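You operate a simulated robot arm through the tools that you are given. There is no shell and no other tool. Be economical: measure what you need, move in short steps, check, and stop when the job is done.

You run a simulated robot arm. Do the job below in one go: nothing can be reset, and whatever is moved stays where it is left.

## Task
Clamp the dowel batten, brush glue round its hole and push the wooden peg in.
Fine: the glue brush goes back in its holder; the batten stays clamped. A coat counts when it lies all over at full strength: go over it till it gets no stronger.

The check looks at the end state, three seconds after you hand in, the way a careful person would. Anything else that was tipped, shoved, dropped, spilled or broken makes it a failure.

## Robot
A 6-joint arm with a two-finger parallel gripper, fixed in place. Base frame: the origin is at the foot of the arm, x ahead of it, y to its left, z up. Readings come in m, degrees, newtons and seconds.
With the tool pointing down near the work surface it reaches from about 0.36 to 0.76 m from the base axis. Its first joint turns from -66.0 to 66.0 degrees. Payload 2.45 kg.
The TCP is the grasp point between the finger pads, 0.024 m short of the fingertips. In the tool frame z runs along the fingers and y along their closing line. Largest opening 0.068 m; finger width 0.017, thickness 0.01; the body of the gripper, 0.04 by 0.07 m, starts 0.041 m behind the TCP.
Orientation is that of the tool frame in the base frame, as a unit quaternion [x, y, z, w]. With the fingers straight down and closing along the base's y, the tool's x points along the base's -x, its y along +y and its z along -z.

## Interface
- The arm moves only by the tool apply_moves. Its arguments are lists of equal length, an entry for each row: "dp": the shift along the base's x, y, z in units of 25 mm (1.0 is 25 mm), a list of three; "angular": the turn, a rotation vector about the base's x, y, z in units of 5 degrees (1.0 is 5 degrees), a list of three; "claw": the gripper command, from -1 (fully open) to 1 (shut), values between in proportion. In form: {"dp": [[dx, dy, dz], ...], "angular": [[wx, wy, wz], ...], "claw": [claw, ...]}. A call has 1 to 12 rows; each row shifts and turns the commanded pose from where the row before left it. A call with a number of a shift or a turn outside -1 to 1 is refused whole. Rows are played at 5 a second. More than 0.05 m and 8.6 degrees between two rows, or a gripper value outside its range, and nothing of the call is played. Where a pose cannot be reached the arm comes as near as it can. A force on the tool above 40 N (or 10 N above the force at the start of the call, whichever is more), or a blocked arm, ends the call early, and 0.2 s more pass. The fingers move at their own pace (about 0.108 m/s each) and stop on an object; they squeeze with about 34 N. The grip force told is the motor's: it shows also when the fingers shut on nothing. Time passes only in rows, and 0.2 s behind the last, so rows that do not move let the fingers close. It gives the time, the measured TCP pose, the force on the tool (base axes), the opening and the grip force at its end, in the units of the frame above (readings bear some noise), with the torque about the TCP (base axes, N m) and any sound that the robot's microphone picked up.
- Cameras (640 x 400 px; columns grow to the right, rows downward): "scene" is fixed at [0.1732, 0.4121, 1.4769]; the picture's right is [-0.73, -0.69, 0.00], its down [-0.31, 0.33, -0.89] and it looks along [0.61, -0.65, -0.45] (base axes); focal length 325 px, centre (320, 200). "wrist" rides on the gripper at [0.084, 0.011, -0.075] in the tool frame; the picture's right is [-0.13, 0.99, 0.00], its down [-0.60, -0.08, -0.79] and it looks along [-0.79, -0.10, 0.61] (tool axes); focal length 251 px, centre (320, 200).
- capture(camera): a new picture of that camera. It takes no simulated time.
- point_at(camera, pixels): there is no depth. For up to 12 entries [column, row, z] of the newest picture of that camera ("zoom" is the newest enlarged one), the place [x, y] in the base frame at which the ray of that pixel passes the height z, good to about 0.003 m. It takes no simulated time.
- enlarge(camera, box): a new picture of the part [left, top, right, bottom] of that camera's present view, enlarged. It takes no simulated time.
- sign_off(): hands the job in; it is judged then, once.

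Go step by step. Measure first, check grasps and placings, and put right what went wrong. The budget is 80 turns and 46 pictures, counting those below and the enlarged ones. Unless the task says otherwise, let go and move clear before handing in, and close with one line.

The tools are called by a JSON object that holds its "method" and its "body". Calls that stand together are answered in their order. apply_moves: Moves the arm, as the interface text tells. Its arguments: {"type":"object","properties":{"dp":{"type":"array"},"angular":{"type":"array"},"claw":{"type":"array"}},"required":["dp","angular","claw"]} The other tools are called the same way: capture (camera) takes a picture; point_at (camera, pixels) gives the place at which the rays of pixels pass given heights; enlarge (camera, box) takes an enlarged picture of a part of a camera's view; sign_off () hands the job in.

At the start:

```text
clock: 0.0
tool_pos: [0.4786, 0.0787, 1.3406]
tcp_rot: [0.001, 1.0, 0.0, 0.0]
wrist_force: [-0.7, -0.4, -0.6]
moment: [-0.01, -0.02, 0.01]
finger_gap: 0.0679
finger_force: 0.2
```

scene: 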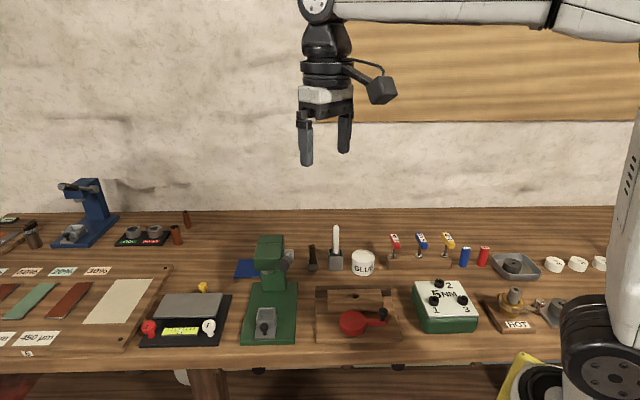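
wrist: 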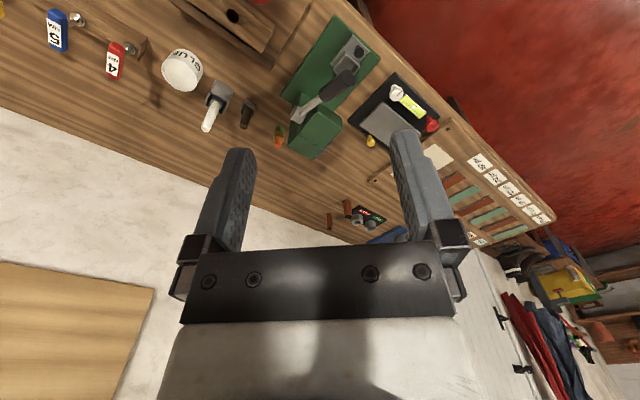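

The scene shows a clamp-like jig with a red lever at about (355,318), the glue pot at (363,262), a white brush in a holder at (337,245) and a dark peg-like thing at (312,258). I'll enlarge that area.

{"method": "enlarge", "body": {"camera": "scene", "box": [230, 215, 420, 350]}}

{"method": "enlarge", "body": {"camera": "scene", "box": [300, 270, 420, 350]}}

```text
2.96 times, centred on (325, 282) of scene
```

zoom: 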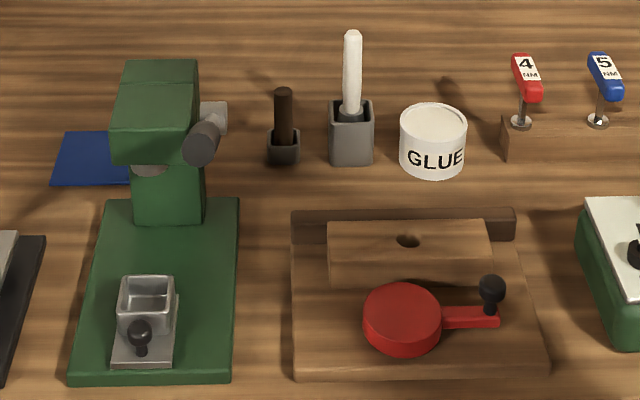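

```text
5.00 times, centred on (360, 310) of scene
```

zoom: 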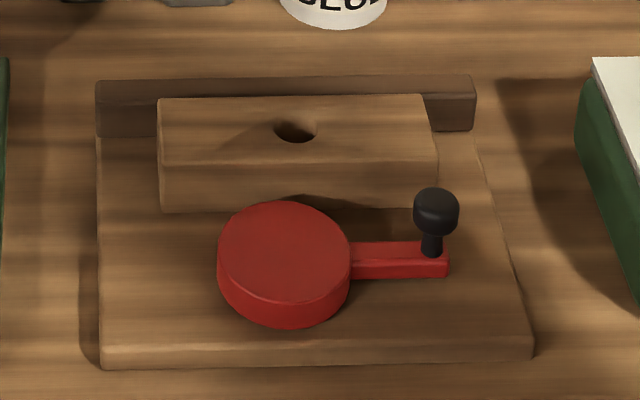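

I need the table height, so I'll triangulate the glue pot, the brush base and the knob between both cameras by trying several heights.

{"method": "capture", "body": {"camera": "wrist"}}

{"method": "capture", "body": {"camera": "scene"}}

{"method": "point_at", "body": {"camera": "wrist", "pixels": [[182, 70, 0.6], [182, 70, 0.8], [182, 70, 0.9], [182, 70, 1.0], [246, 126, 0.8], [246, 126, 0.9], [246, 126, 1.0]]}}

{"method": "point_at", "body": {"camera": "scene", "pixels": [[363, 256, 0.6], [363, 256, 0.8], [363, 256, 0.9], [363, 256, 1.0], [312, 270, 0.8], [312, 270, 0.9], [312, 270, 1.0]]}}

```text
41 pictures are left
```

wrist: 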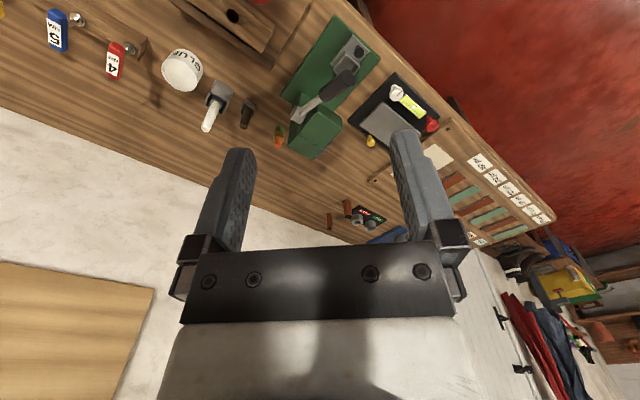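

```text
40 pictures are left
```

scene: 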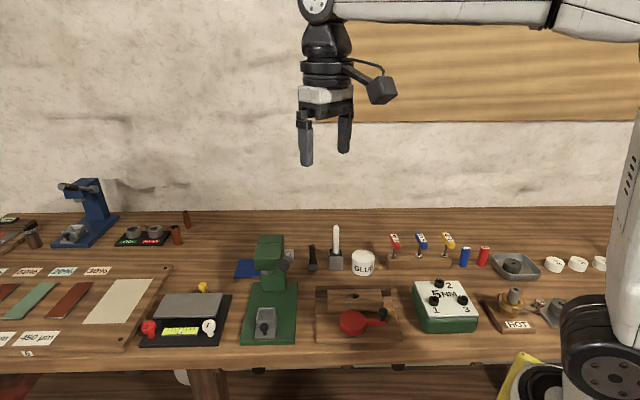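

```text
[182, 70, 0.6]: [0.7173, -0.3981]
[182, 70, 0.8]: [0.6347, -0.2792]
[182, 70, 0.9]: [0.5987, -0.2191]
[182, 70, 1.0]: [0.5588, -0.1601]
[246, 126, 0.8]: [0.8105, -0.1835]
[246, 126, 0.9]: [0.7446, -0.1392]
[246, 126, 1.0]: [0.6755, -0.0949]
```

```text
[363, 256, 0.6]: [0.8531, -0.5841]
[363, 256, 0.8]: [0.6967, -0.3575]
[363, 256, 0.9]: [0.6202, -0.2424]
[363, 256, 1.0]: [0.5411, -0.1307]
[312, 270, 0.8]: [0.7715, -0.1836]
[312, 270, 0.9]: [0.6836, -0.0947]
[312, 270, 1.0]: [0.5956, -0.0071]
```

The pot top comes out near z≈0.943, at (0.583,-0.192). Next I'll get rough station coordinates assuming the table is near 0.9.

{"method": "point_at", "body": {"camera": "scene", "pixels": [[363, 276, 0.9], [337, 268, 0.9], [312, 269, 0.9], [316, 340, 0.9], [404, 339, 0.9], [354, 298, 0.95], [352, 322, 0.93], [384, 313, 0.95], [336, 226, 1.0], [312, 246, 0.95], [320, 292, 0.92], [395, 290, 0.92]]}}

{"method": "point_at", "body": {"camera": "wrist", "pixels": [[246, 126, 0.94], [246, 126, 0.96], [207, 130, 1.0], [207, 130, 1.02], [233, 15, 0.92], [233, 15, 0.94], [250, 103, 0.9]]}}

```text
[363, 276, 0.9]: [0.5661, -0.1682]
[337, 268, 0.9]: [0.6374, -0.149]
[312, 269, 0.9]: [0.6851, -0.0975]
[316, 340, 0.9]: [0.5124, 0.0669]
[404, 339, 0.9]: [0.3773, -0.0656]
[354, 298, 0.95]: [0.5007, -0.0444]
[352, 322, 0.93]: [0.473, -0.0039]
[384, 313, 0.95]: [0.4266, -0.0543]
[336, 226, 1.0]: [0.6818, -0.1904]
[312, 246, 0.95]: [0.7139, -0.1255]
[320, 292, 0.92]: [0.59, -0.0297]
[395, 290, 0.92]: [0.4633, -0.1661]
```

```text
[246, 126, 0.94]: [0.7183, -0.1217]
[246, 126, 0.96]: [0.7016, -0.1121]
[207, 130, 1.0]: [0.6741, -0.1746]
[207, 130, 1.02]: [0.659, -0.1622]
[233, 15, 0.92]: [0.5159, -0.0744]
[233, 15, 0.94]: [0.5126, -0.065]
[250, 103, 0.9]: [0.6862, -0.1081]
```

The hole is at about (0.515,-0.066,0.932), with the batten running along roughly (0.71,0.70), and the table is at about 0.87. I'll yaw the tool -45° and come down above the station for a closer look.

{"method": "apply_moves", "body": {"dp": [[0, -0.4, -1], [0, -0.4, -1], [0, -0.4, -1], [0, -0.4, -1], [0, -0.4, -1], [0, -0.4, -1], [0, -0.4, -1], [0, -0.4, -0.6], [0, -0.4, 0], [0, 0, 0]], "angular": [[0, 0, -1], [0, 0, -1], [0, 0, -1], [0, 0, -1], [0, 0, -1], [0, 0, -1], [0, 0, -1], [0, 0, -1], [0, 0, -1], [0, 0, 0]], "claw": [-1, -1, -1, -1, -1, -1, -1, -1, -1, -1]}}

{"method": "capture", "body": {"camera": "wrist"}}

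```text
clock: 2.2
tool_pos: [0.4769, -0.0127, 1.1517]
tcp_rot: [0.383, 0.924, -0.001, 0.0]
wrist_force: [-0.8, -0.6, -0.1]
moment: [0.01, -0.02, 0.0]
finger_gap: 0.0681
finger_force: 0.1
```

```text
39 pictures are left
```

wrist: 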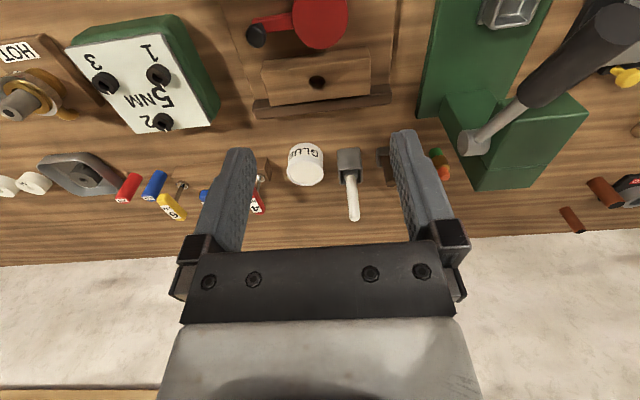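

The wrist view (upside down) shows the jig: knob (257,36), disc (320,20), hole (317,82), glue (305,165), brush (350,185). I'll triangulate these against the scene view.

{"method": "point_at", "body": {"camera": "wrist", "pixels": [[257, 36, 0.93], [257, 36, 0.96], [317, 82, 0.92], [317, 82, 0.94], [305, 170, 0.94], [354, 218, 1.0], [354, 218, 0.98], [383, 150, 0.88], [252, 103, 0.9], [392, 91, 0.9], [320, 10, 0.92], [369, 57, 0.93]]}}

{"method": "enlarge", "body": {"camera": "wrist", "box": [230, 0, 410, 112]}}

{"method": "enlarge", "body": {"camera": "wrist", "box": [250, 110, 450, 235]}}

```text
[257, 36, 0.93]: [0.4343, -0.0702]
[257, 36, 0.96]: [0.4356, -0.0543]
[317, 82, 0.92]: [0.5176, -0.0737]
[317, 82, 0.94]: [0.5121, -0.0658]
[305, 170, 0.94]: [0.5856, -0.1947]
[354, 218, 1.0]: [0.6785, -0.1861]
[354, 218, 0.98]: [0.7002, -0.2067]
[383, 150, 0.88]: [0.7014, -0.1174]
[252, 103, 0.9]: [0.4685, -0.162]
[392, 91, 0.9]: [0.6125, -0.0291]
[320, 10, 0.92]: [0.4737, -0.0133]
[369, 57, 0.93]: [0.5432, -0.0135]
```

```text
3.56 times, centred on (320, 56) of wrist
```

zoom: 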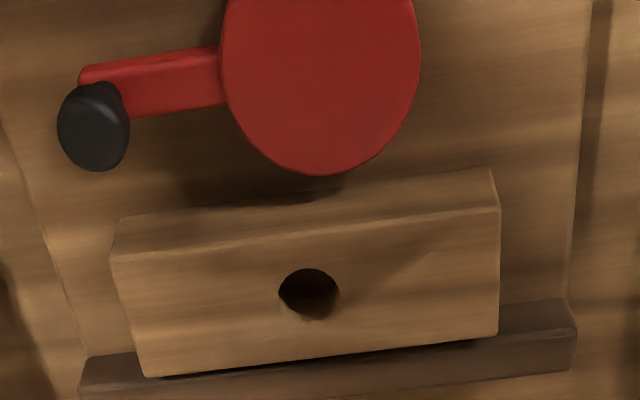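

```text
3.20 times, centred on (350, 172) of wrist
```

zoom: 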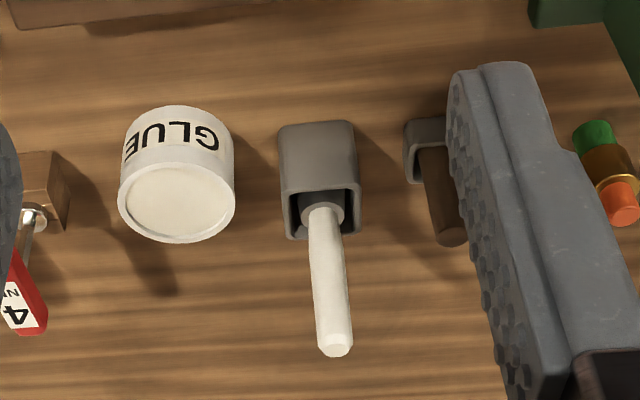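

The knob centre works out at about (0.435,-0.064,0.94). Before reaching in I'll check lever height, disc centre, batten edge and table level.

{"method": "point_at", "body": {"camera": "wrist", "pixels": [[261, 71.4, 0.93], [370.6, 58.8, 0.93], [272, 26, 0.91], [245, 36, 0.94], [269, 36, 0.94], [286, 100, 0.93], [371, 93, 0.93]]}}

{"method": "point_at", "body": {"camera": "scene", "pixels": [[382.4, 321, 0.9], [382.4, 321, 0.91], [382.4, 321, 0.92], [352.8, 321, 0.9], [352.8, 321, 0.91], [352.8, 321, 0.92], [363, 276, 0.86], [363, 276, 0.88], [388, 311, 0.94], [379, 311, 0.94]]}}

```text
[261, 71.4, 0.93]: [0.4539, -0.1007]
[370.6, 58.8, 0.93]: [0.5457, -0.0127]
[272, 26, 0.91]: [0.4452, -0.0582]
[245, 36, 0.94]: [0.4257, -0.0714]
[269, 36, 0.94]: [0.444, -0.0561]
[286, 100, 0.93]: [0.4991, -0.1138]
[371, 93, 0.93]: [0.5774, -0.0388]
```

```text
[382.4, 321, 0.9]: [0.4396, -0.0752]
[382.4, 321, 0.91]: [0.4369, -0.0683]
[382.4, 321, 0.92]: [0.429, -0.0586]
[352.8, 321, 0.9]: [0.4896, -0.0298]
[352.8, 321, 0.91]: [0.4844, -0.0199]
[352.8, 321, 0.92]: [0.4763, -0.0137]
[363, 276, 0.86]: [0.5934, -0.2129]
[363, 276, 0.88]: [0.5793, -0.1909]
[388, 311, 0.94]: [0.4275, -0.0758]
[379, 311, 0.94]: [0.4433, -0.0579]
```

The knob ball is about 22 mm wide, the lever top is near 0.913 and the batten front edge is 39 mm beyond the knob. I'll turn the tool to yaw +45° so the fingers straddle the knob along the push direction.

{"method": "apply_moves", "body": {"dp": [[-0.14, -0.17, -0.2], [-0.14, -0.17, -0.2], [-0.14, -0.17, -0.2], [-0.14, -0.17, -0.2], [-0.14, -0.17, -0.2], [-0.14, -0.17, -0.2], [-0.14, -0.17, -0.2], [-0.14, -0.17, -0.2], [-0.14, -0.17, -0.2], [-0.14, -0.17, -0.2], [-0.14, -0.17, -0.2], [-0.14, -0.17, -0.2]], "angular": [[0, 0, 1], [0, 0, 1], [0, 0, 1], [0, 0, 1], [0, 0, 1], [0, 0, 1], [0, 0, 1], [0, 0, 1], [0, 0, 1], [0, 0, 1], [0, 0, 1], [0, 0, 1]], "claw": [-0.18, -0.18, -0.18, -0.18, -0.18, -0.18, -0.18, -0.18, -0.18, -0.18, -0.18, -0.18]}}

{"method": "apply_moves", "body": {"dp": [[0, 0, -0.5], [0, 0, -0.5], [0, 0, -0.5], [0, 0, -0.5], [0, 0, 0], [0, 0, 0], [0, 0, 0]], "angular": [[0, 0, 1], [0, 0, 1], [0, 0, 1], [0, 0, 1], [0, 0, 1], [0, 0, 1], [0, 0, 0]], "claw": [-0.18, -0.18, -0.18, -0.18, -0.18, -0.18, -0.18]}}

{"method": "capture", "body": {"camera": "wrist"}}

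```text
clock: 4.8
tool_pos: [0.4369, -0.0638, 1.0907]
tcp_rot: [-0.132, 0.991, 0.0, 0.0]
wrist_force: [0.6, -0.1, 0.5]
moment: [0.01, 0.02, 0.02]
finger_gap: 0.04
finger_force: 0.0
```

```text
clock: 6.4
tool_pos: [0.4378, -0.0631, 1.041]
tcp_rot: [-0.383, 0.924, -0.001, -0.001]
wrist_force: [0.2, -0.1, 0.0]
moment: [0.0, -0.04, -0.01]
finger_gap: 0.0401
finger_force: 0.1
```

```text
36 pictures are left
```

wrist: 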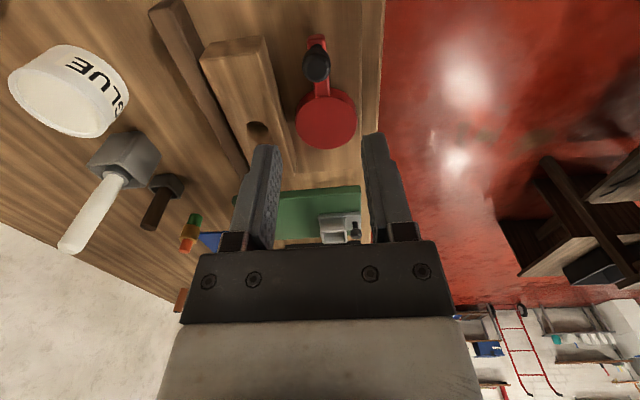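

The knob shows at (316,66), centred between the fingers. I'll check its position against this picture.

{"method": "point_at", "body": {"camera": "wrist", "pixels": [[316, 68, 0.94], [303, 66, 0.94], [330, 66, 0.94], [326, 120, 0.915], [258, 130, 0.93]]}}

```text
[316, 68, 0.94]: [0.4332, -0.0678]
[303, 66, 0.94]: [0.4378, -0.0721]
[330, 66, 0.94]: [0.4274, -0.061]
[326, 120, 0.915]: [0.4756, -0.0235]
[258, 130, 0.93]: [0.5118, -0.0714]
```

The knob is at (0.433,-0.067) and I'm within a few mm of it. Descending to TCP z≈0.95 to straddle it.

{"method": "apply_moves", "body": {"dp": [[-0.18, -0.15, -0.6], [0, 0, -0.7], [0, 0, -0.7], [0, 0, -0.6], [0, 0, -0.5], [0, 0, -0.5], [0, 0, 0]], "angular": [[0, 0, 0], [0, 0, 0], [0, 0, 0], [0, 0, 0], [0, 0, 0], [0, 0, 0], [0, 0, 0]], "claw": [-0.18, -0.18, -0.18, -0.18, -0.18, -0.18, -0.18]}}

{"method": "capture", "body": {"camera": "wrist"}}

```text
clock: 8.0
tool_pos: [0.4319, -0.0686, 0.9504]
tcp_rot: [-0.383, 0.924, 0.001, 0.0]
wrist_force: [0.9, 0.4, -0.7]
moment: [-0.02, -0.01, -0.02]
finger_gap: 0.0402
finger_force: 0.0
```

```text
35 pictures are left
```

wrist: 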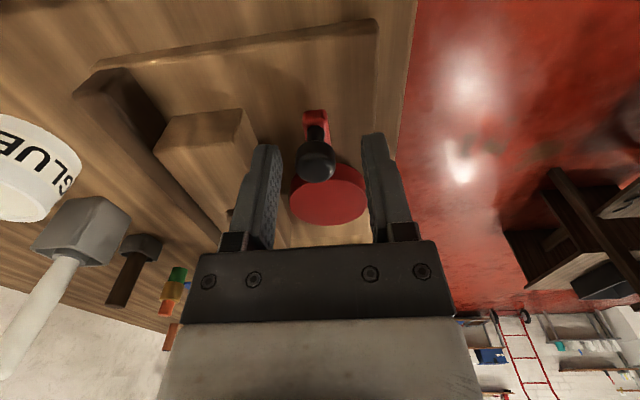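

The knob is between the fingers with clearance. I'll narrow the gap to 22 mm and push the knob 30° clockwise, away from the batten, watching force.

{"method": "apply_moves", "body": {"dp": [[0, 0, 0], [-0.156, 0.168, 0], [-0.144, 0.18, 0], [-0.128, 0.192, 0], [-0.108, 0.204, 0], [-0.092, 0.212, 0], [-0.072, 0.216, 0], [0, 0, 0]], "angular": [[0, 0, 0], [0, 0, -1], [0, 0, -1], [0, 0, -1], [0, 0, -1], [0, 0, -1], [0, 0, -1], [0, 0, 0]], "claw": [0.35, 0.35, 0.35, 0.35, 0.35, 0.35, 0.35, 0.35]}}

{"method": "capture", "body": {"camera": "wrist"}}

```text
clock: 9.8
tool_pos: [0.4147, -0.0362, 0.9509]
tcp_rot: [-0.13, 0.992, 0.001, 0.0]
wrist_force: [-0.1, -0.4, 1.0]
moment: [0.02, -0.03, 0.05]
finger_gap: 0.0224
finger_force: 0.1
```

```text
34 pictures are left
```

wrist: 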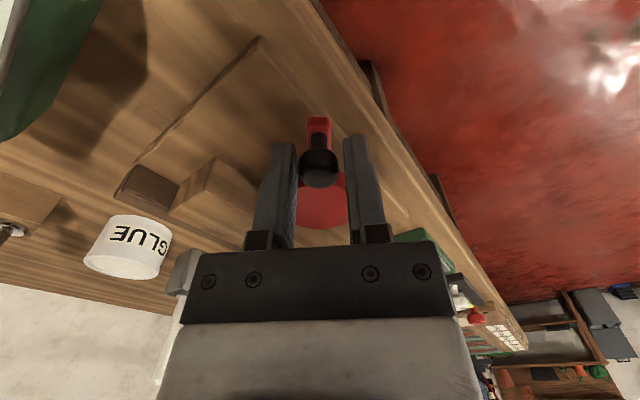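

The lever follows freely, with the knob at (320,168) between the pads and almost no force. I'll continue another 60°.

{"method": "apply_moves", "body": {"dp": [[-0.056, 0.224, 0], [-0.032, 0.228, 0], [-0.016, 0.228, 0], [0.008, 0.232, 0], [0.024, 0.228, 0], [0.048, 0.228, 0], [0.064, 0.22, 0], [0.084, 0.212, 0], [0.104, 0.208, 0], [0.12, 0.196, 0], [0.136, 0.184, 0], [0, 0, 0]], "angular": [[0, 0, -1], [0, 0, -1], [0, 0, -1], [0, 0, -1], [0, 0, -1], [0, 0, -1], [0, 0, -1], [0, 0, -1], [0, 0, -1], [0, 0, -1], [0, 0, -1], [0, 0, 0]], "claw": [0.35, 0.35, 0.35, 0.35, 0.35, 0.35, 0.35, 0.35, 0.35, 0.35, 0.35, 0.35]}}

{"method": "capture", "body": {"camera": "wrist"}}

{"method": "enlarge", "body": {"camera": "scene", "box": [290, 265, 430, 355]}}

```text
clock: 12.4
tool_pos: [0.425, 0.0223, 0.9504]
tcp_rot: [0.343, 0.939, -0.001, -0.001]
wrist_force: [-7.7, 0.6, -2.7]
moment: [-0.06, 0.08, -0.1]
finger_gap: 0.0255
finger_force: 2.5
```

```text
33 pictures are left
```

wrist: 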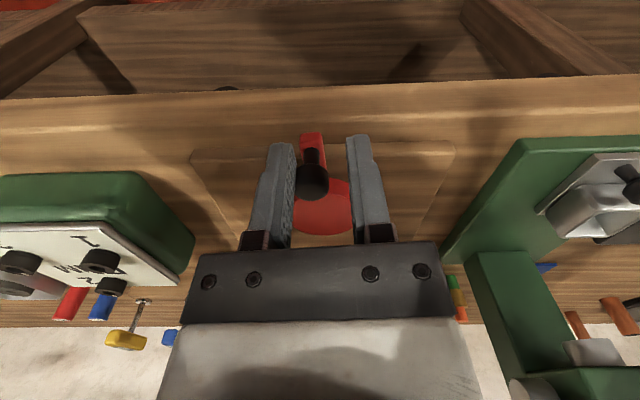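

```text
4.44 times, centred on (360, 310) of scene
```

zoom: 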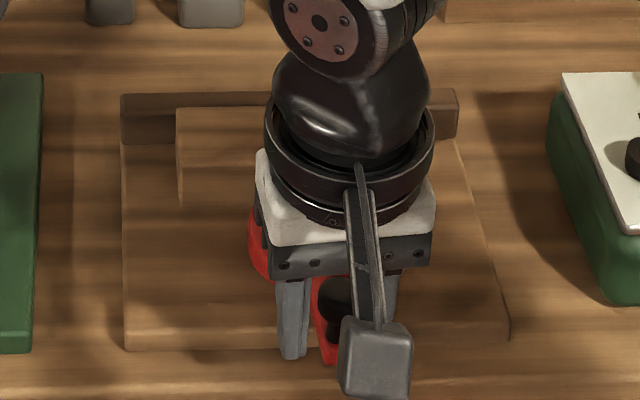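

About 85° round, a 7.7 N resistance has appeared, so the cam is starting to press. I'll push on in small steps and see whether it stiffens.

{"method": "apply_moves", "body": {"dp": [[0.152, 0.176, 0], [0.168, 0.156, 0], [0, 0, 0]], "angular": [[0, 0, -1], [0, 0, -1], [0, 0, 0]], "claw": [0.35, 0.35, 0.35]}}

{"method": "capture", "body": {"camera": "wrist"}}

```text
clock: 13.2
tool_pos: [0.4325, 0.0313, 0.9498]
tcp_rot: [0.424, 0.906, 0.0, 0.001]
wrist_force: [-8.6, 1.5, 1.0]
moment: [0.08, 0.1, -0.15]
finger_gap: 0.0266
finger_force: 2.2
```

```text
31 pictures are left
```

wrist: 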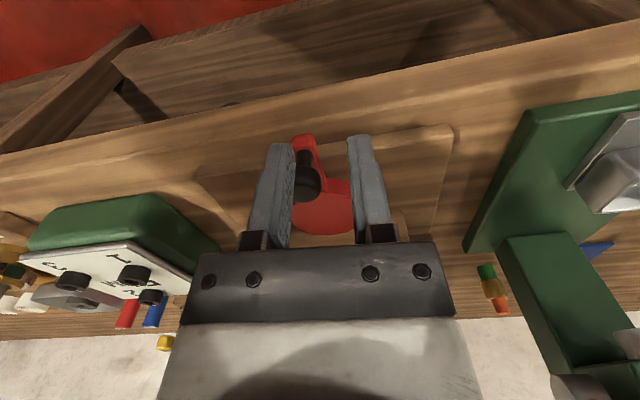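

The lever looks tilted relative to the tool now. I'll measure knob, lever tip and disc centre in this picture.

{"method": "point_at", "body": {"camera": "wrist", "pixels": [[307, 180, 0.94], [304, 140, 0.913], [325, 195, 0.915], [352, 185, 0.915], [324, 233, 0.915]]}}

```text
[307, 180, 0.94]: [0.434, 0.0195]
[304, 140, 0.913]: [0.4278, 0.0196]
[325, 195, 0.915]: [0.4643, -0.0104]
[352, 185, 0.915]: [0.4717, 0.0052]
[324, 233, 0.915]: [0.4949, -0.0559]
```

The knob is at (0.434,0.0195), near the inner edge of the finger, so the true pivot is about (0.475,-0.024) with R≈0.060. I'll re-centre inward and push 15° more.

{"method": "apply_moves", "body": {"dp": [[0.16, -0.125, 0], [0.16, -0.125, 0], [0.176, 0.114, 0], [0.184, 0.096, 0], [0.196, 0.08, 0], [0, 0, 0]], "angular": [[0, 0, 0], [0, 0, 0], [0, 0, -1], [0, 0, -1], [0, 0, -1], [0, 0, 0]], "claw": [0.35, 0.35, 0.35, 0.35, 0.35, 0.35]}}

{"method": "capture", "body": {"camera": "wrist"}}

```text
clock: 13.6
tool_pos: [0.4321, 0.0303, 0.9492]
tcp_rot: [0.424, 0.906, -0.004, -0.009]
wrist_force: [-5.3, 3.4, 1.4]
moment: [-0.04, 0.11, -0.08]
finger_gap: 0.0231
finger_force: 0.9
stopped in row 2: the force on the tool passed its limit at 50 N (the readings are from after the stop); the commanded pose is now the measured one
```

```text
30 pictures are left
```

wrist: 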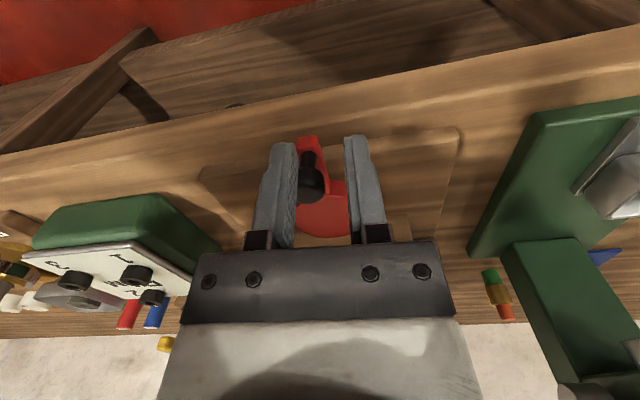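

Moving inward hit something hard, with 50 N, so a fingertip is probably against the disc or knob edge. I'll back off, raise to about 0.957, and then take a look.

{"method": "apply_moves", "body": {"dp": [[-0.08, -0.07, 0], [0, 0, 0.3], [0, 0, 0], [0.16, -0.125, 0], [0, 0, 0]], "angular": [[0, 0, 0], [0, 0, 0], [0, 0, 0], [0, 0, 0], [0, 0, 0]], "claw": [0.2, 0.2, 0.2, 0.2, 0.2]}}

{"method": "enlarge", "body": {"camera": "wrist", "box": [230, 120, 410, 250]}}

```text
clock: 14.8
tool_pos: [0.4312, 0.0261, 0.9566]
tcp_rot: [0.425, 0.905, -0.005, -0.011]
wrist_force: [-26.8, 21.0, 7.9]
moment: [0.38, 0.36, -0.6]
finger_gap: 0.033
finger_force: 3.2
```

```text
3.08 times, centred on (320, 185) of wrist
```

zoom: 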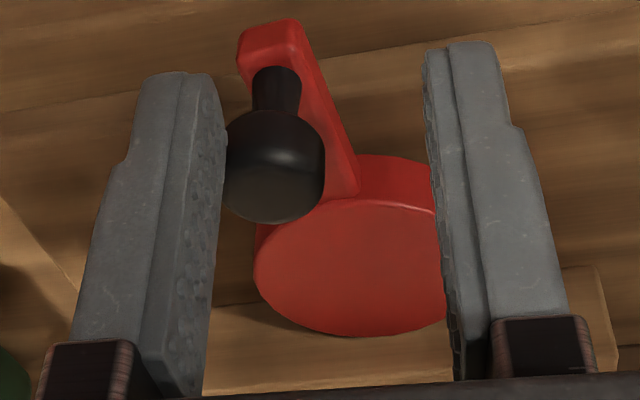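

The moments say it's the -y finger's corner pressing the knob radially at z≈0.94: the knob had slipped to the finger's inner edge. I'll unload outward, lift, re-centre above the knob, open to 40 mm and look.

{"method": "apply_moves", "body": {"dp": [[-0.12, 0.14, 0], [-0.1, -0.1, 0.3], [0, 0, 0.8], [0.15, -0.1, 0.4], [0.2, -0.1, 0], [0, 0, 0]], "angular": [[0, 0, 0], [0, 0, 0], [0, 0, 0], [0, 0, 0], [0, 0, 0], [0, 0, 0]], "claw": [-0.18, -0.18, -0.18, -0.18, -0.18, -0.18]}}

{"method": "capture", "body": {"camera": "wrist"}}

```text
clock: 16.2
tool_pos: [0.4394, 0.0194, 0.9964]
tcp_rot: [0.423, 0.906, -0.003, -0.007]
wrist_force: [-0.7, -0.3, 0.3]
moment: [-0.03, -0.05, -0.02]
finger_gap: 0.0403
finger_force: 0.0
```

```text
28 pictures are left
```

wrist: 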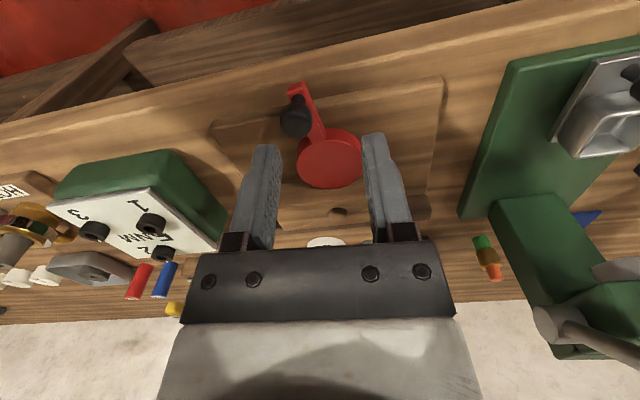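

{"method": "point_at", "body": {"camera": "wrist", "pixels": [[295, 120, 0.94], [297, 92, 0.913], [329, 158, 0.915], [338, 211, 0.93], [302, 125, 0.913]]}}

```text
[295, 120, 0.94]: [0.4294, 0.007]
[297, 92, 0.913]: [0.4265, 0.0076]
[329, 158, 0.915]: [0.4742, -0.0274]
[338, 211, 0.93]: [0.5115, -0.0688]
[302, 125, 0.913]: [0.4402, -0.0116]
```

The knob is now at (0.429,0.007), about 80° round. I'll enlarge to see the gap between disc and batten, and between batten and fence.

{"method": "enlarge", "body": {"camera": "wrist", "box": [200, 70, 460, 240]}}

```text
2.35 times, centred on (330, 155) of wrist
```

zoom: 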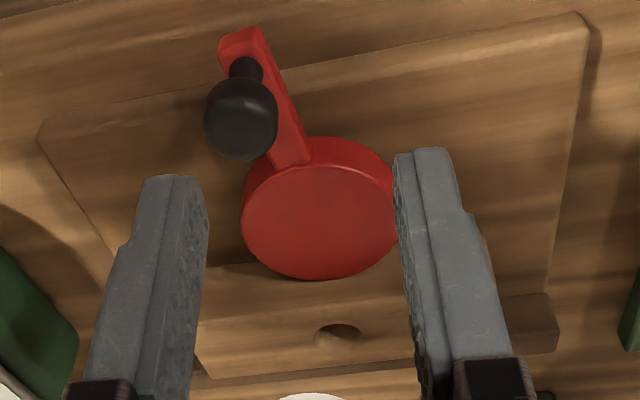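

The disc now seems to overlap the batten's front edge in view. I'll re-seat over the knob with the tool aligned to the lever (yaw -40°), descend and close to 22 mm.

{"method": "apply_moves", "body": {"dp": [[-0.2, -0.25, 0], [-0.2, -0.25, 0], [0, 0, -0.6], [0, 0, -0.6], [0, 0, -0.6], [0, 0, 0], [0, 0, 0]], "angular": [[0, 0, 1], [0, 0, 1], [0, 0, 0], [0, 0, 0], [0, 0, 0], [0, 0, 0], [0, 0, 0]], "claw": [-0.18, -0.18, -0.18, -0.18, -0.18, 0.35, 0.35]}}

{"method": "enlarge", "body": {"camera": "wrist", "box": [200, 100, 440, 250]}}

```text
clock: 17.8
tool_pos: [0.4296, 0.0086, 0.9518]
tcp_rot: [0.343, 0.939, -0.003, -0.007]
wrist_force: [0.1, 0.5, -0.6]
moment: [0.0, 0.01, 0.01]
finger_gap: 0.0224
finger_force: 0.0
```

```text
2.67 times, centred on (320, 175) of wrist
```

zoom: 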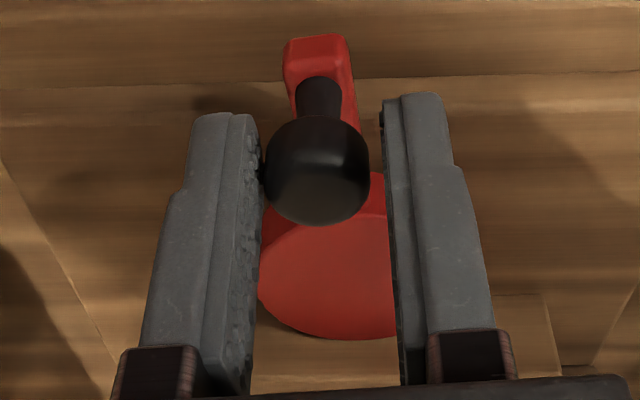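

Now it's cleanly straddled. I'll push 15° clockwise on the corrected arc and read the forces.

{"method": "apply_moves", "body": {"dp": [[0.124, 0.152, 0], [0.136, 0.14, 0], [0.148, 0.124, 0], [0, 0, 0]], "angular": [[0, 0, -1], [0, 0, -1], [0, 0, -1], [0, 0, 0]], "claw": [0.35, 0.35, 0.35, 0.35]}}

{"method": "enlarge", "body": {"camera": "wrist", "box": [200, 100, 440, 250]}}

```text
clock: 18.8
tool_pos: [0.4379, 0.018, 0.9494]
tcp_rot: [0.463, 0.886, -0.003, -0.007]
wrist_force: [-7.3, -11.3, 0.5]
moment: [0.0, 0.1, -0.03]
finger_gap: 0.0317
finger_force: 5.4
```

```text
2.67 times, centred on (320, 175) of wrist
```

zoom: 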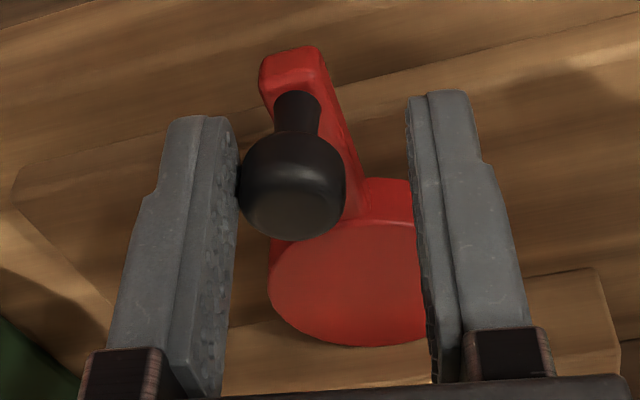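

Resistance is now 13 N and the half-open fingers are being back-driven, so the cam is tightening. I'll step back to centre, grip the knob firmly and push on the arc with a real grip.

{"method": "apply_moves", "body": {"dp": [[-0.26, -0.18, 0], [0, 0, 0], [0, 0, 0]], "angular": [[0, 0, 0], [0, 0, 0], [0, 0, 0]], "claw": [0.35, 1, 1]}}

{"method": "apply_moves", "body": {"dp": [[0.136, 0.14, 0], [0.136, 0.14, 0], [0, 0, 0]], "angular": [[0, 0, 0], [0, 0, 0], [0, 0, 0]], "claw": [1, 1, 1]}}

```text
clock: 19.6
tool_pos: [0.4317, 0.0149, 0.9506]
tcp_rot: [0.462, 0.887, -0.002, -0.006]
wrist_force: [-5.3, 2.5, 3.6]
moment: [0.5, -0.14, -0.03]
finger_gap: 0.0195
finger_force: 37.2
```

```text
clock: 20.1
tool_pos: [0.433, 0.0151, 0.9502]
tcp_rot: [0.464, 0.886, -0.005, -0.009]
wrist_force: [-7.3, -14.5, 10.9]
moment: [-0.09, -0.43, -0.08]
finger_gap: 0.0197
finger_force: 37.2
stopped in row 2: the force on the tool passed its limit at 46 N (the readings are from after the stop); the commanded pose is now the measured one
```

The knob is at (0.432,0.015), about 90° from its start, and resists with more than 46 N, so the cam is tight. I'll release, lift away and check the clamp from above.

{"method": "apply_moves", "body": {"dp": [[0, 0, 0], [0, 0, 0], [0, 0, 0.6], [0, 0, 1], [0, 0, 1], [0.3, 0.3, 1], [0, 0.6, 1], [-0.4, 0.8, 0.5], [0, 0, 0]], "angular": [[0, 0, 0], [0, 0, 0], [0, 0, 0], [0, 0, 0.5], [0, 0, 0.5], [0, 0, 0.5], [0, 0, 0.5], [0, 0, 0], [0, 0, 0]], "claw": [-0.18, -0.18, -0.18, -0.18, -0.18, -0.18, -1, -1, -1]}}

{"method": "enlarge", "body": {"camera": "scene", "box": [290, 265, 430, 355]}}

{"method": "enlarge", "body": {"camera": "wrist", "box": [200, 0, 440, 150]}}

```text
clock: 22.1
tool_pos: [0.43, 0.059, 1.0786]
tcp_rot: [0.385, 0.923, -0.006, -0.009]
wrist_force: [-0.2, -0.4, 0.6]
moment: [0.01, 0.04, 0.0]
finger_gap: 0.0681
finger_force: 0.0
```

```text
4.44 times, centred on (360, 310) of scene
```

zoom: 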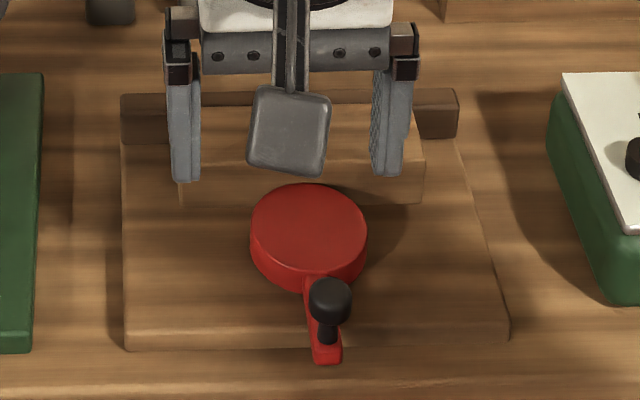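

```text
2.67 times, centred on (320, 75) of wrist
```

zoom: 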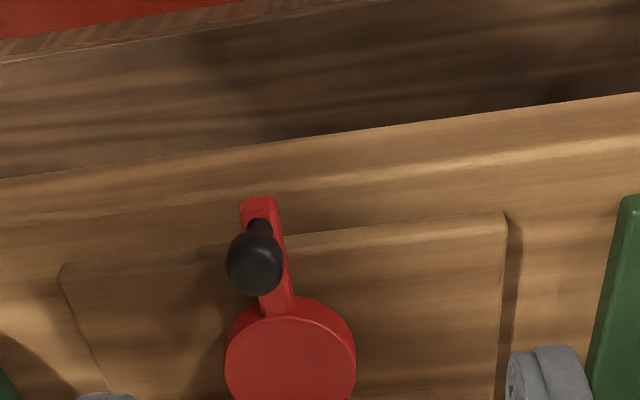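

The disc has moved toward the batten and the lever points to the front, so the batten is clamped. Next is the brush: its handle is at about (0.655,-0.162) with the top near 1.025, and I'll approach above it.

{"method": "apply_moves", "body": {"dp": [[0, 0, 0.6], [0.95, -0.92, 0.2], [0.95, -0.92, 0], [0.95, -0.92, 0], [0.95, -0.92, 0], [0.95, -0.92, 0], [0.95, -0.92, 0], [0.95, -0.92, 0], [0.95, -0.92, 0], [0.6, -0.6, 0.1], [0, 0, 0]], "angular": [[0, 0, 0], [0, 0, 0], [0, 0, 0], [0, 0, 0], [0, 0, 0], [0, 0, 0], [0, 0, 0], [0, 0, 0], [0, 0, 0], [0, 0, 0], [0, 0, 0]], "claw": [-1, -1, -1, -1, -1, -1, -1, -1, -1, -1, -1]}}

{"method": "capture", "body": {"camera": "wrist"}}

{"method": "enlarge", "body": {"camera": "scene", "box": [280, 200, 420, 300]}}

```text
clock: 24.5
tool_pos: [0.6367, -0.1411, 1.0993]
tcp_rot: [0.384, 0.923, -0.006, -0.009]
wrist_force: [-0.4, 0.3, -0.8]
moment: [0.0, 0.01, -0.01]
finger_gap: 0.0682
finger_force: 0.0
```

```text
22 pictures are left
```

wrist: 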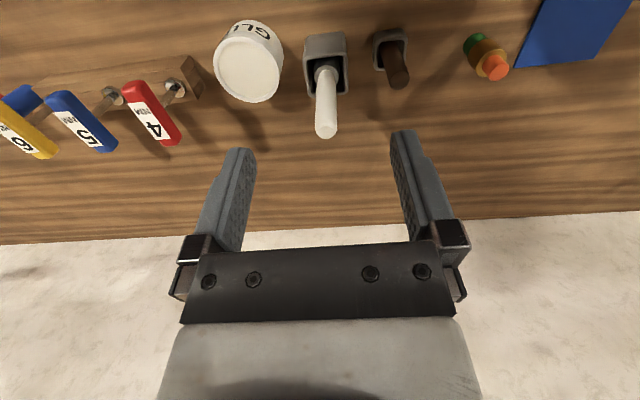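

```text
4.00 times, centred on (350, 250) of scene
```

zoom: 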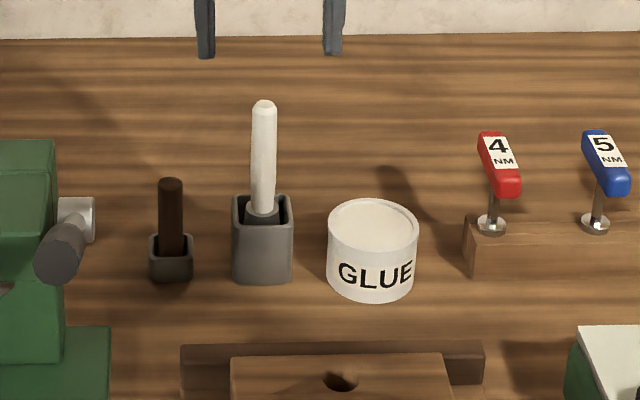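

I'll triangulate brush handle top/bottom, holder rim, pot, and peg in both views.

{"method": "point_at", "body": {"camera": "wrist", "pixels": [[326, 131, 1.0], [326, 131, 1.02], [326, 131, 1.04], [325, 68, 0.94], [325, 68, 0.96], [247, 70, 0.94], [247, 70, 0.95], [398, 80, 0.93], [398, 80, 0.95], [388, 45, 0.91], [338, 125, 1.02], [314, 125, 1.02]]}}

{"method": "point_at", "body": {"camera": "scene", "pixels": [[336, 227, 1.0], [336, 227, 1.02], [336, 227, 1.04], [335.75, 253, 0.94], [335.75, 253, 0.96], [363.5, 255, 0.94], [363.5, 255, 0.95], [312.6, 246, 0.93], [312.6, 246, 0.95], [312.8, 260, 0.91], [312.8, 270.5, 0.89], [312.8, 270.5, 0.87]]}}

```text
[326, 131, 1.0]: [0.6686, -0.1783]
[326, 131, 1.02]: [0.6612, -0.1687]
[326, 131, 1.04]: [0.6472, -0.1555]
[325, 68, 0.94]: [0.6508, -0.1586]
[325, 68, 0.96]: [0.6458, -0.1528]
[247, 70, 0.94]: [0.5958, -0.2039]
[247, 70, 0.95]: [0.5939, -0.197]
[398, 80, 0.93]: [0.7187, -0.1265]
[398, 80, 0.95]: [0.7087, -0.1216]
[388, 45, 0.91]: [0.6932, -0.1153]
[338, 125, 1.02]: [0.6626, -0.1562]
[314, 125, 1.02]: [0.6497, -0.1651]
```

```text
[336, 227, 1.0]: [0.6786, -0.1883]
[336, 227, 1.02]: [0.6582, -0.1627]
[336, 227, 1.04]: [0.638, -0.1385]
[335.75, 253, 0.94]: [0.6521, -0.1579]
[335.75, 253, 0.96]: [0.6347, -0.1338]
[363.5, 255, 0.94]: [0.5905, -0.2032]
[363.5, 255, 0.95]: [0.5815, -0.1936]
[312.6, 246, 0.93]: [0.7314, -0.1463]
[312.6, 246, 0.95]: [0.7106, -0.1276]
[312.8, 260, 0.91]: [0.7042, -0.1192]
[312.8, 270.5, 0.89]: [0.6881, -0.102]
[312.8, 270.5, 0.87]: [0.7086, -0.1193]
```

The handle top is (0.66,-0.166,1.018), about 16 mm thick, bottom at (0.651,-0.158,0.942); the pot is at (0.593,-0.203). I'll level the tool's small tilt, move over the handle and descend to z=1.0.

{"method": "apply_moves", "body": {"dp": [[0.42, -0.45, 0], [0.42, -0.45, 0], [0, 0, -0.7], [0, 0, -0.7], [0, 0, -0.7], [0, 0, -0.7], [0, 0, -0.6], [0, 0, -0.55], [0, 0, 0]], "angular": [[0.05, -0.24, 0], [0, 0, 0], [0, 0, 0], [0, 0, 0], [0, 0, 0], [0, 0, 0], [0, 0, 0], [0, 0, 0], [0, 0, 0]], "claw": [-1, -1, -1, -1, -1, -1, -1, -1, -1]}}

{"method": "capture", "body": {"camera": "wrist"}}

```text
clock: 26.5
tool_pos: [0.657, -0.1635, 1.0004]
tcp_rot: [0.384, 0.923, 0.0, 0.0]
wrist_force: [-0.2, 0.6, -0.1]
moment: [0.01, 0.01, -0.01]
finger_gap: 0.0681
finger_force: 0.0
```

```text
20 pictures are left
```

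wrist: 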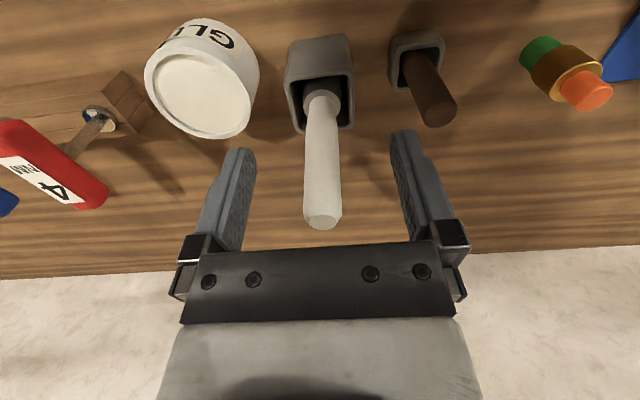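

The handle is centred between the fingers (col 321). Closing the gripper on it.

{"method": "apply_moves", "body": {"dp": [[0, 0, 0], [0, 0, 0], [0, 0, 0]], "angular": [[0, 0, 0], [0, 0, 0], [0, 0, 0]], "claw": [1, 1, 1]}}

{"method": "apply_moves", "body": {"dp": [[0, 0, 0.6], [0, 0, 0.8], [0, 0, 1], [0, 0, 1], [0, 0, 0.8], [0, 0, 0]], "angular": [[0, 0, 0], [0, 0, 0], [0, 0, 0], [0, 0, 0], [0, 0, 0], [0, 0, 0]], "claw": [1, 1, 1, 1, 1, 1]}}

{"method": "enlarge", "body": {"camera": "scene", "box": [270, 160, 410, 290]}}

{"method": "capture", "body": {"camera": "wrist"}}

```text
clock: 27.3
tool_pos: [0.6576, -0.1634, 1.0001]
tcp_rot: [0.385, 0.923, 0.0, -0.001]
wrist_force: [-0.7, 0.4, -0.7]
moment: [0.03, -0.02, 0.0]
finger_gap: 0.0167
finger_force: 34.3
```

```text
clock: 28.7
tool_pos: [0.6577, -0.1626, 1.1066]
tcp_rot: [0.385, 0.923, 0.0, 0.0]
wrist_force: [-0.1, -0.4, 0.3]
moment: [0.01, -0.02, 0.01]
finger_gap: 0.0168
finger_force: 33.6
```

```text
3.08 times, centred on (340, 225) of scene
```

zoom: 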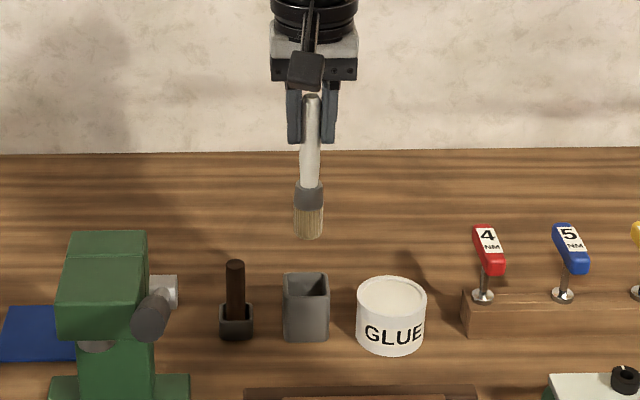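

```text
18 pictures are left
```

wrist: 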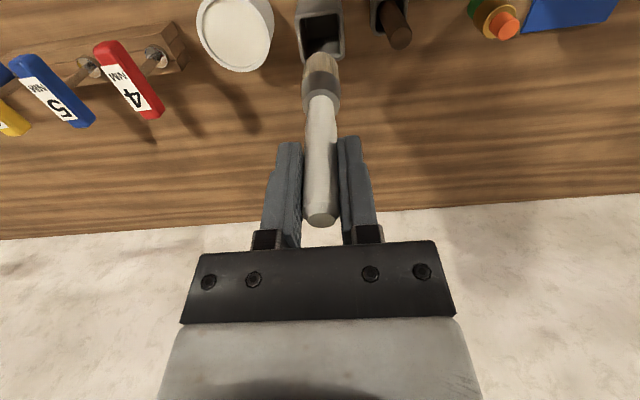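

The brush is out. I'll triangulate its bristle tip: scene (336,236.7), wrist (322,55).

{"method": "point_at", "body": {"camera": "wrist", "pixels": [[322, 54, 1.0], [322, 54, 0.99], [322, 54, 1.01], [322, 225, 1.12], [322, 225, 1.13]]}}

{"method": "point_at", "body": {"camera": "scene", "pixels": [[336.1, 236.5, 0.98], [336.1, 236.5, 0.99], [336.1, 236.5, 1.0], [336.1, 236.5, 1.01], [337, 191, 1.12], [337, 191, 1.13]]}}

```text
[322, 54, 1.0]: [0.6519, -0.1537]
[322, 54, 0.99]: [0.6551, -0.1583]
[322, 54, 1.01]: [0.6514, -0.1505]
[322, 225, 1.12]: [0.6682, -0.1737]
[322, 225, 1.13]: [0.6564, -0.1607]
```

```text
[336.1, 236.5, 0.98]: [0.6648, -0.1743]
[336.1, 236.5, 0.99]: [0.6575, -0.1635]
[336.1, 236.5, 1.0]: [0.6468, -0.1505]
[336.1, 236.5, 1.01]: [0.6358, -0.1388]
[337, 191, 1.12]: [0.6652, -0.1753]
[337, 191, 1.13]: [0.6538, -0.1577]
```

The tip is about (-0.005,+0.006,-0.112) from the TCP. I'll carry it over the pot (0.593,-0.203) and dip the tip to about z 0.912.

{"method": "apply_moves", "body": {"dp": [[-0.8, -0.62, 0], [-0.8, -0.62, 0], [-0.8, -0.62, 0], [0, 0, 0], [0, 0, -0.8], [0, 0, -0.8], [0, 0, -0.6], [0, 0, -0.5], [0, 0, -0.5], [0, 0, -0.2], [0, 0, 0], [0, 0, 0]], "angular": [[0, 0, 0], [0, 0, 0], [0, 0, 0], [0, 0, 0], [0, 0, 0], [0, 0, 0], [0, 0, 0], [0, 0, 0], [0, 0, 0], [0, 0, 0], [0, 0, 0], [0, 0, 0]], "claw": [1, 1, 1, 1, 1, 1, 1, 1, 1, 1, 1, 1]}}

{"method": "enlarge", "body": {"camera": "scene", "box": [310, 200, 420, 290]}}

```text
clock: 31.3
tool_pos: [0.5987, -0.2115, 1.0253]
tcp_rot: [0.384, 0.923, -0.001, 0.005]
wrist_force: [-2.8, -6.8, 32.6]
moment: [-0.92, 0.32, -0.03]
finger_gap: 0.0168
finger_force: 34.1
```

```text
4.44 times, centred on (365, 245) of scene
```

zoom: 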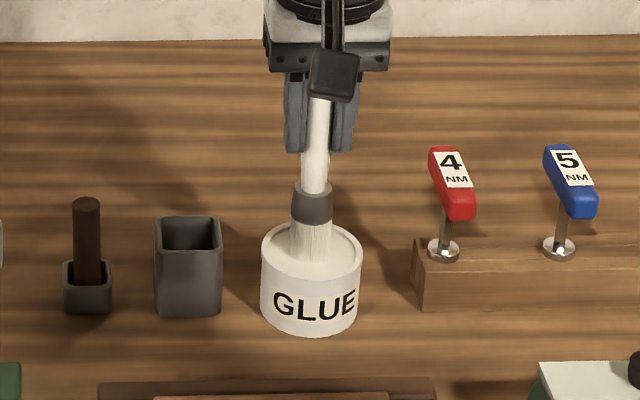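

The bristles are against the glue (32 N upward), so it's dipped. I'll ease up and lift out, then check the brush.

{"method": "apply_moves", "body": {"dp": [[0, 0, 0.2], [0, 0, 0.3], [0, 0, 0.7], [0, 0, 0.8], [0, 0, 0.8], [0, 0, 0.6], [0, 0, 0]], "angular": [[0, 0, 0], [0, 0, 0], [0, 0, 0], [0, 0, 0], [0, 0, 0], [0, 0, 0], [0, 0, 0]], "claw": [1, 1, 1, 1, 1, 1, 1]}}

{"method": "enlarge", "body": {"camera": "scene", "box": [300, 160, 420, 290]}}

{"method": "capture", "body": {"camera": "wrist"}}

```text
clock: 32.9
tool_pos: [0.5982, -0.2076, 1.1065]
tcp_rot: [0.384, 0.923, 0.0, 0.0]
wrist_force: [0.1, 0.4, -0.4]
moment: [0.02, 0.0, -0.02]
finger_gap: 0.0164
finger_force: 33.5
```

```text
3.08 times, centred on (360, 225) of scene
```

zoom: 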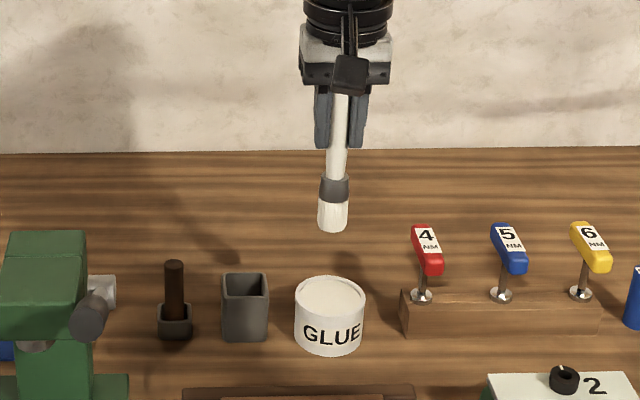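

```text
15 pictures are left
```

wrist: 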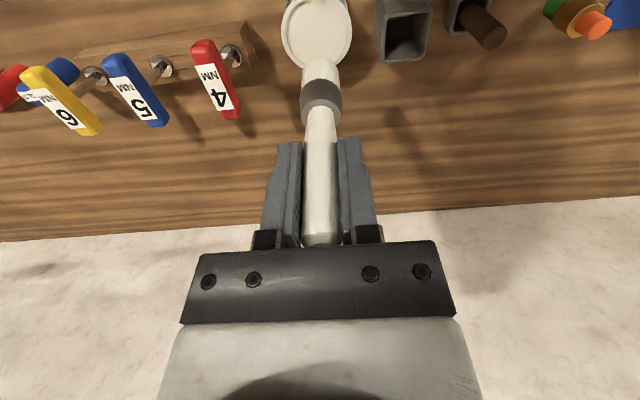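

The bristles are loaded white. The brush slid up a bit in the grip, so I'll re-measure the tip.

{"method": "point_at", "body": {"camera": "wrist", "pixels": [[322, 62, 1.0], [322, 62, 1.01], [322, 62, 1.02]]}}

{"method": "point_at", "body": {"camera": "scene", "pixels": [[363.9, 234.1, 1.0], [363.9, 234.1, 1.01], [363.9, 234.1, 1.02], [354, 298, 0.93]]}}

```text
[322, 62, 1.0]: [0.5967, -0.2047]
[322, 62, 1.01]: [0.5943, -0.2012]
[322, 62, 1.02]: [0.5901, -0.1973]
```

```text
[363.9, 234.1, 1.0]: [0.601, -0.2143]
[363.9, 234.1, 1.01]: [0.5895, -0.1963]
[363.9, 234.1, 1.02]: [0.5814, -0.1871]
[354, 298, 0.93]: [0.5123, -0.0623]
```

The tip is at TCP + (-0.005,+0.0065,-0.0995). I'll locate the clamped batten's hole while the arm is out of the way.

{"method": "enlarge", "body": {"camera": "scene", "box": [305, 275, 405, 350]}}

```text
5.33 times, centred on (355, 312) of scene
```

zoom: 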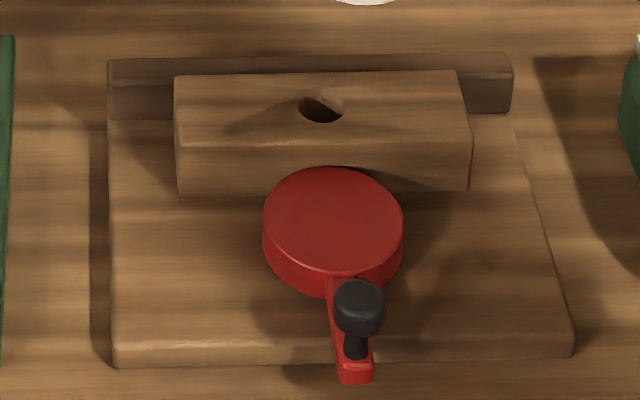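

The batten now sits flush on the fence. Hole centre in this zoom is about (321,108).

{"method": "point_at", "body": {"camera": "zoom", "pixels": [[321, 108, 0.925], [321, 108, 0.93], [321, 108, 0.935], [299, 108, 0.93], [344, 108, 0.93], [176, 76, 0.93], [456, 72, 0.93], [180, 143, 0.93], [472, 143, 0.93]]}}

```text
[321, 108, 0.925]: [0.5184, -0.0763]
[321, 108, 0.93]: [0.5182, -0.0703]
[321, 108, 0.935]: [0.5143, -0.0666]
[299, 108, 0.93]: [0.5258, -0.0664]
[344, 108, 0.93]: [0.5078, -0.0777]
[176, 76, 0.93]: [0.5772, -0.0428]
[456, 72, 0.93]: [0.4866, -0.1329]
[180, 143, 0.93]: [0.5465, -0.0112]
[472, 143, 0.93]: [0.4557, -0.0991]
```

The hole is at about (0.5165,-0.0715,0.93). I'll move the brush tip over a point 12 mm along the batten from the hole and come down to about 12 mm above it.

{"method": "apply_moves", "body": {"dp": [[-0.453, 0.92, 0], [-0.453, 0.92, 0], [-0.453, 0.92, 0], [-0.453, 0.92, 0], [-0.453, 0.92, 0], [-0.453, 0.92, 0], [0, 0, -0.8], [0, 0, -0.8], [0, 0, -0.8], [0, 0, 0]], "angular": [[0, 0, 0], [0, 0, 0], [0, 0, 0], [0, 0, 0], [0, 0, 0], [0, 0, 0], [0, 0, 0], [0, 0, 0], [0, 0, 0], [0, 0, 0]], "claw": [1, 1, 1, 1, 1, 1, 1, 1, 1, 1]}}

{"method": "capture", "body": {"camera": "wrist"}}

```text
clock: 35.1
tool_pos: [0.5281, -0.0722, 1.0444]
tcp_rot: [0.385, 0.923, -0.001, -0.001]
wrist_force: [1.2, -0.7, -0.4]
moment: [0.03, -0.01, 0.0]
finger_gap: 0.0166
finger_force: 34.0
```

```text
13 pictures are left
```

wrist: 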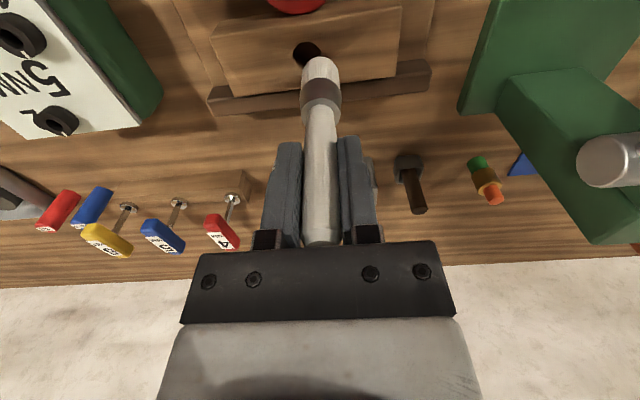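

I'll verify the hole position from this wrist view.

{"method": "point_at", "body": {"camera": "wrist", "pixels": [[306, 53, 0.93], [293, 54, 0.93], [322, 60, 0.945], [307, 62, 0.93]]}}

{"method": "apply_moves", "body": {"dp": [[0, 0, -0.2], [0, 0, -0.2], [0, 0, -0.1], [0, 0, -0.1], [0, 0, 0]], "angular": [[0, 0, 0], [0, 0, 0], [0, 0, 0], [0, 0, 0], [0, 0, 0]], "claw": [1, 1, 1, 1, 1]}}

```text
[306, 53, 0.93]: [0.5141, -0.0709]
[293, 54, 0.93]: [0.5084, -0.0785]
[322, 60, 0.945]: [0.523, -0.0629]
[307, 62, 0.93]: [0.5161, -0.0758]
```

```text
clock: 36.3
tool_pos: [0.53, -0.072, 1.0318]
tcp_rot: [0.384, 0.923, 0.001, 0.001]
wrist_force: [-4.4, -2.9, 20.2]
moment: [-0.36, 0.34, -0.03]
finger_gap: 0.0171
finger_force: 33.3
```

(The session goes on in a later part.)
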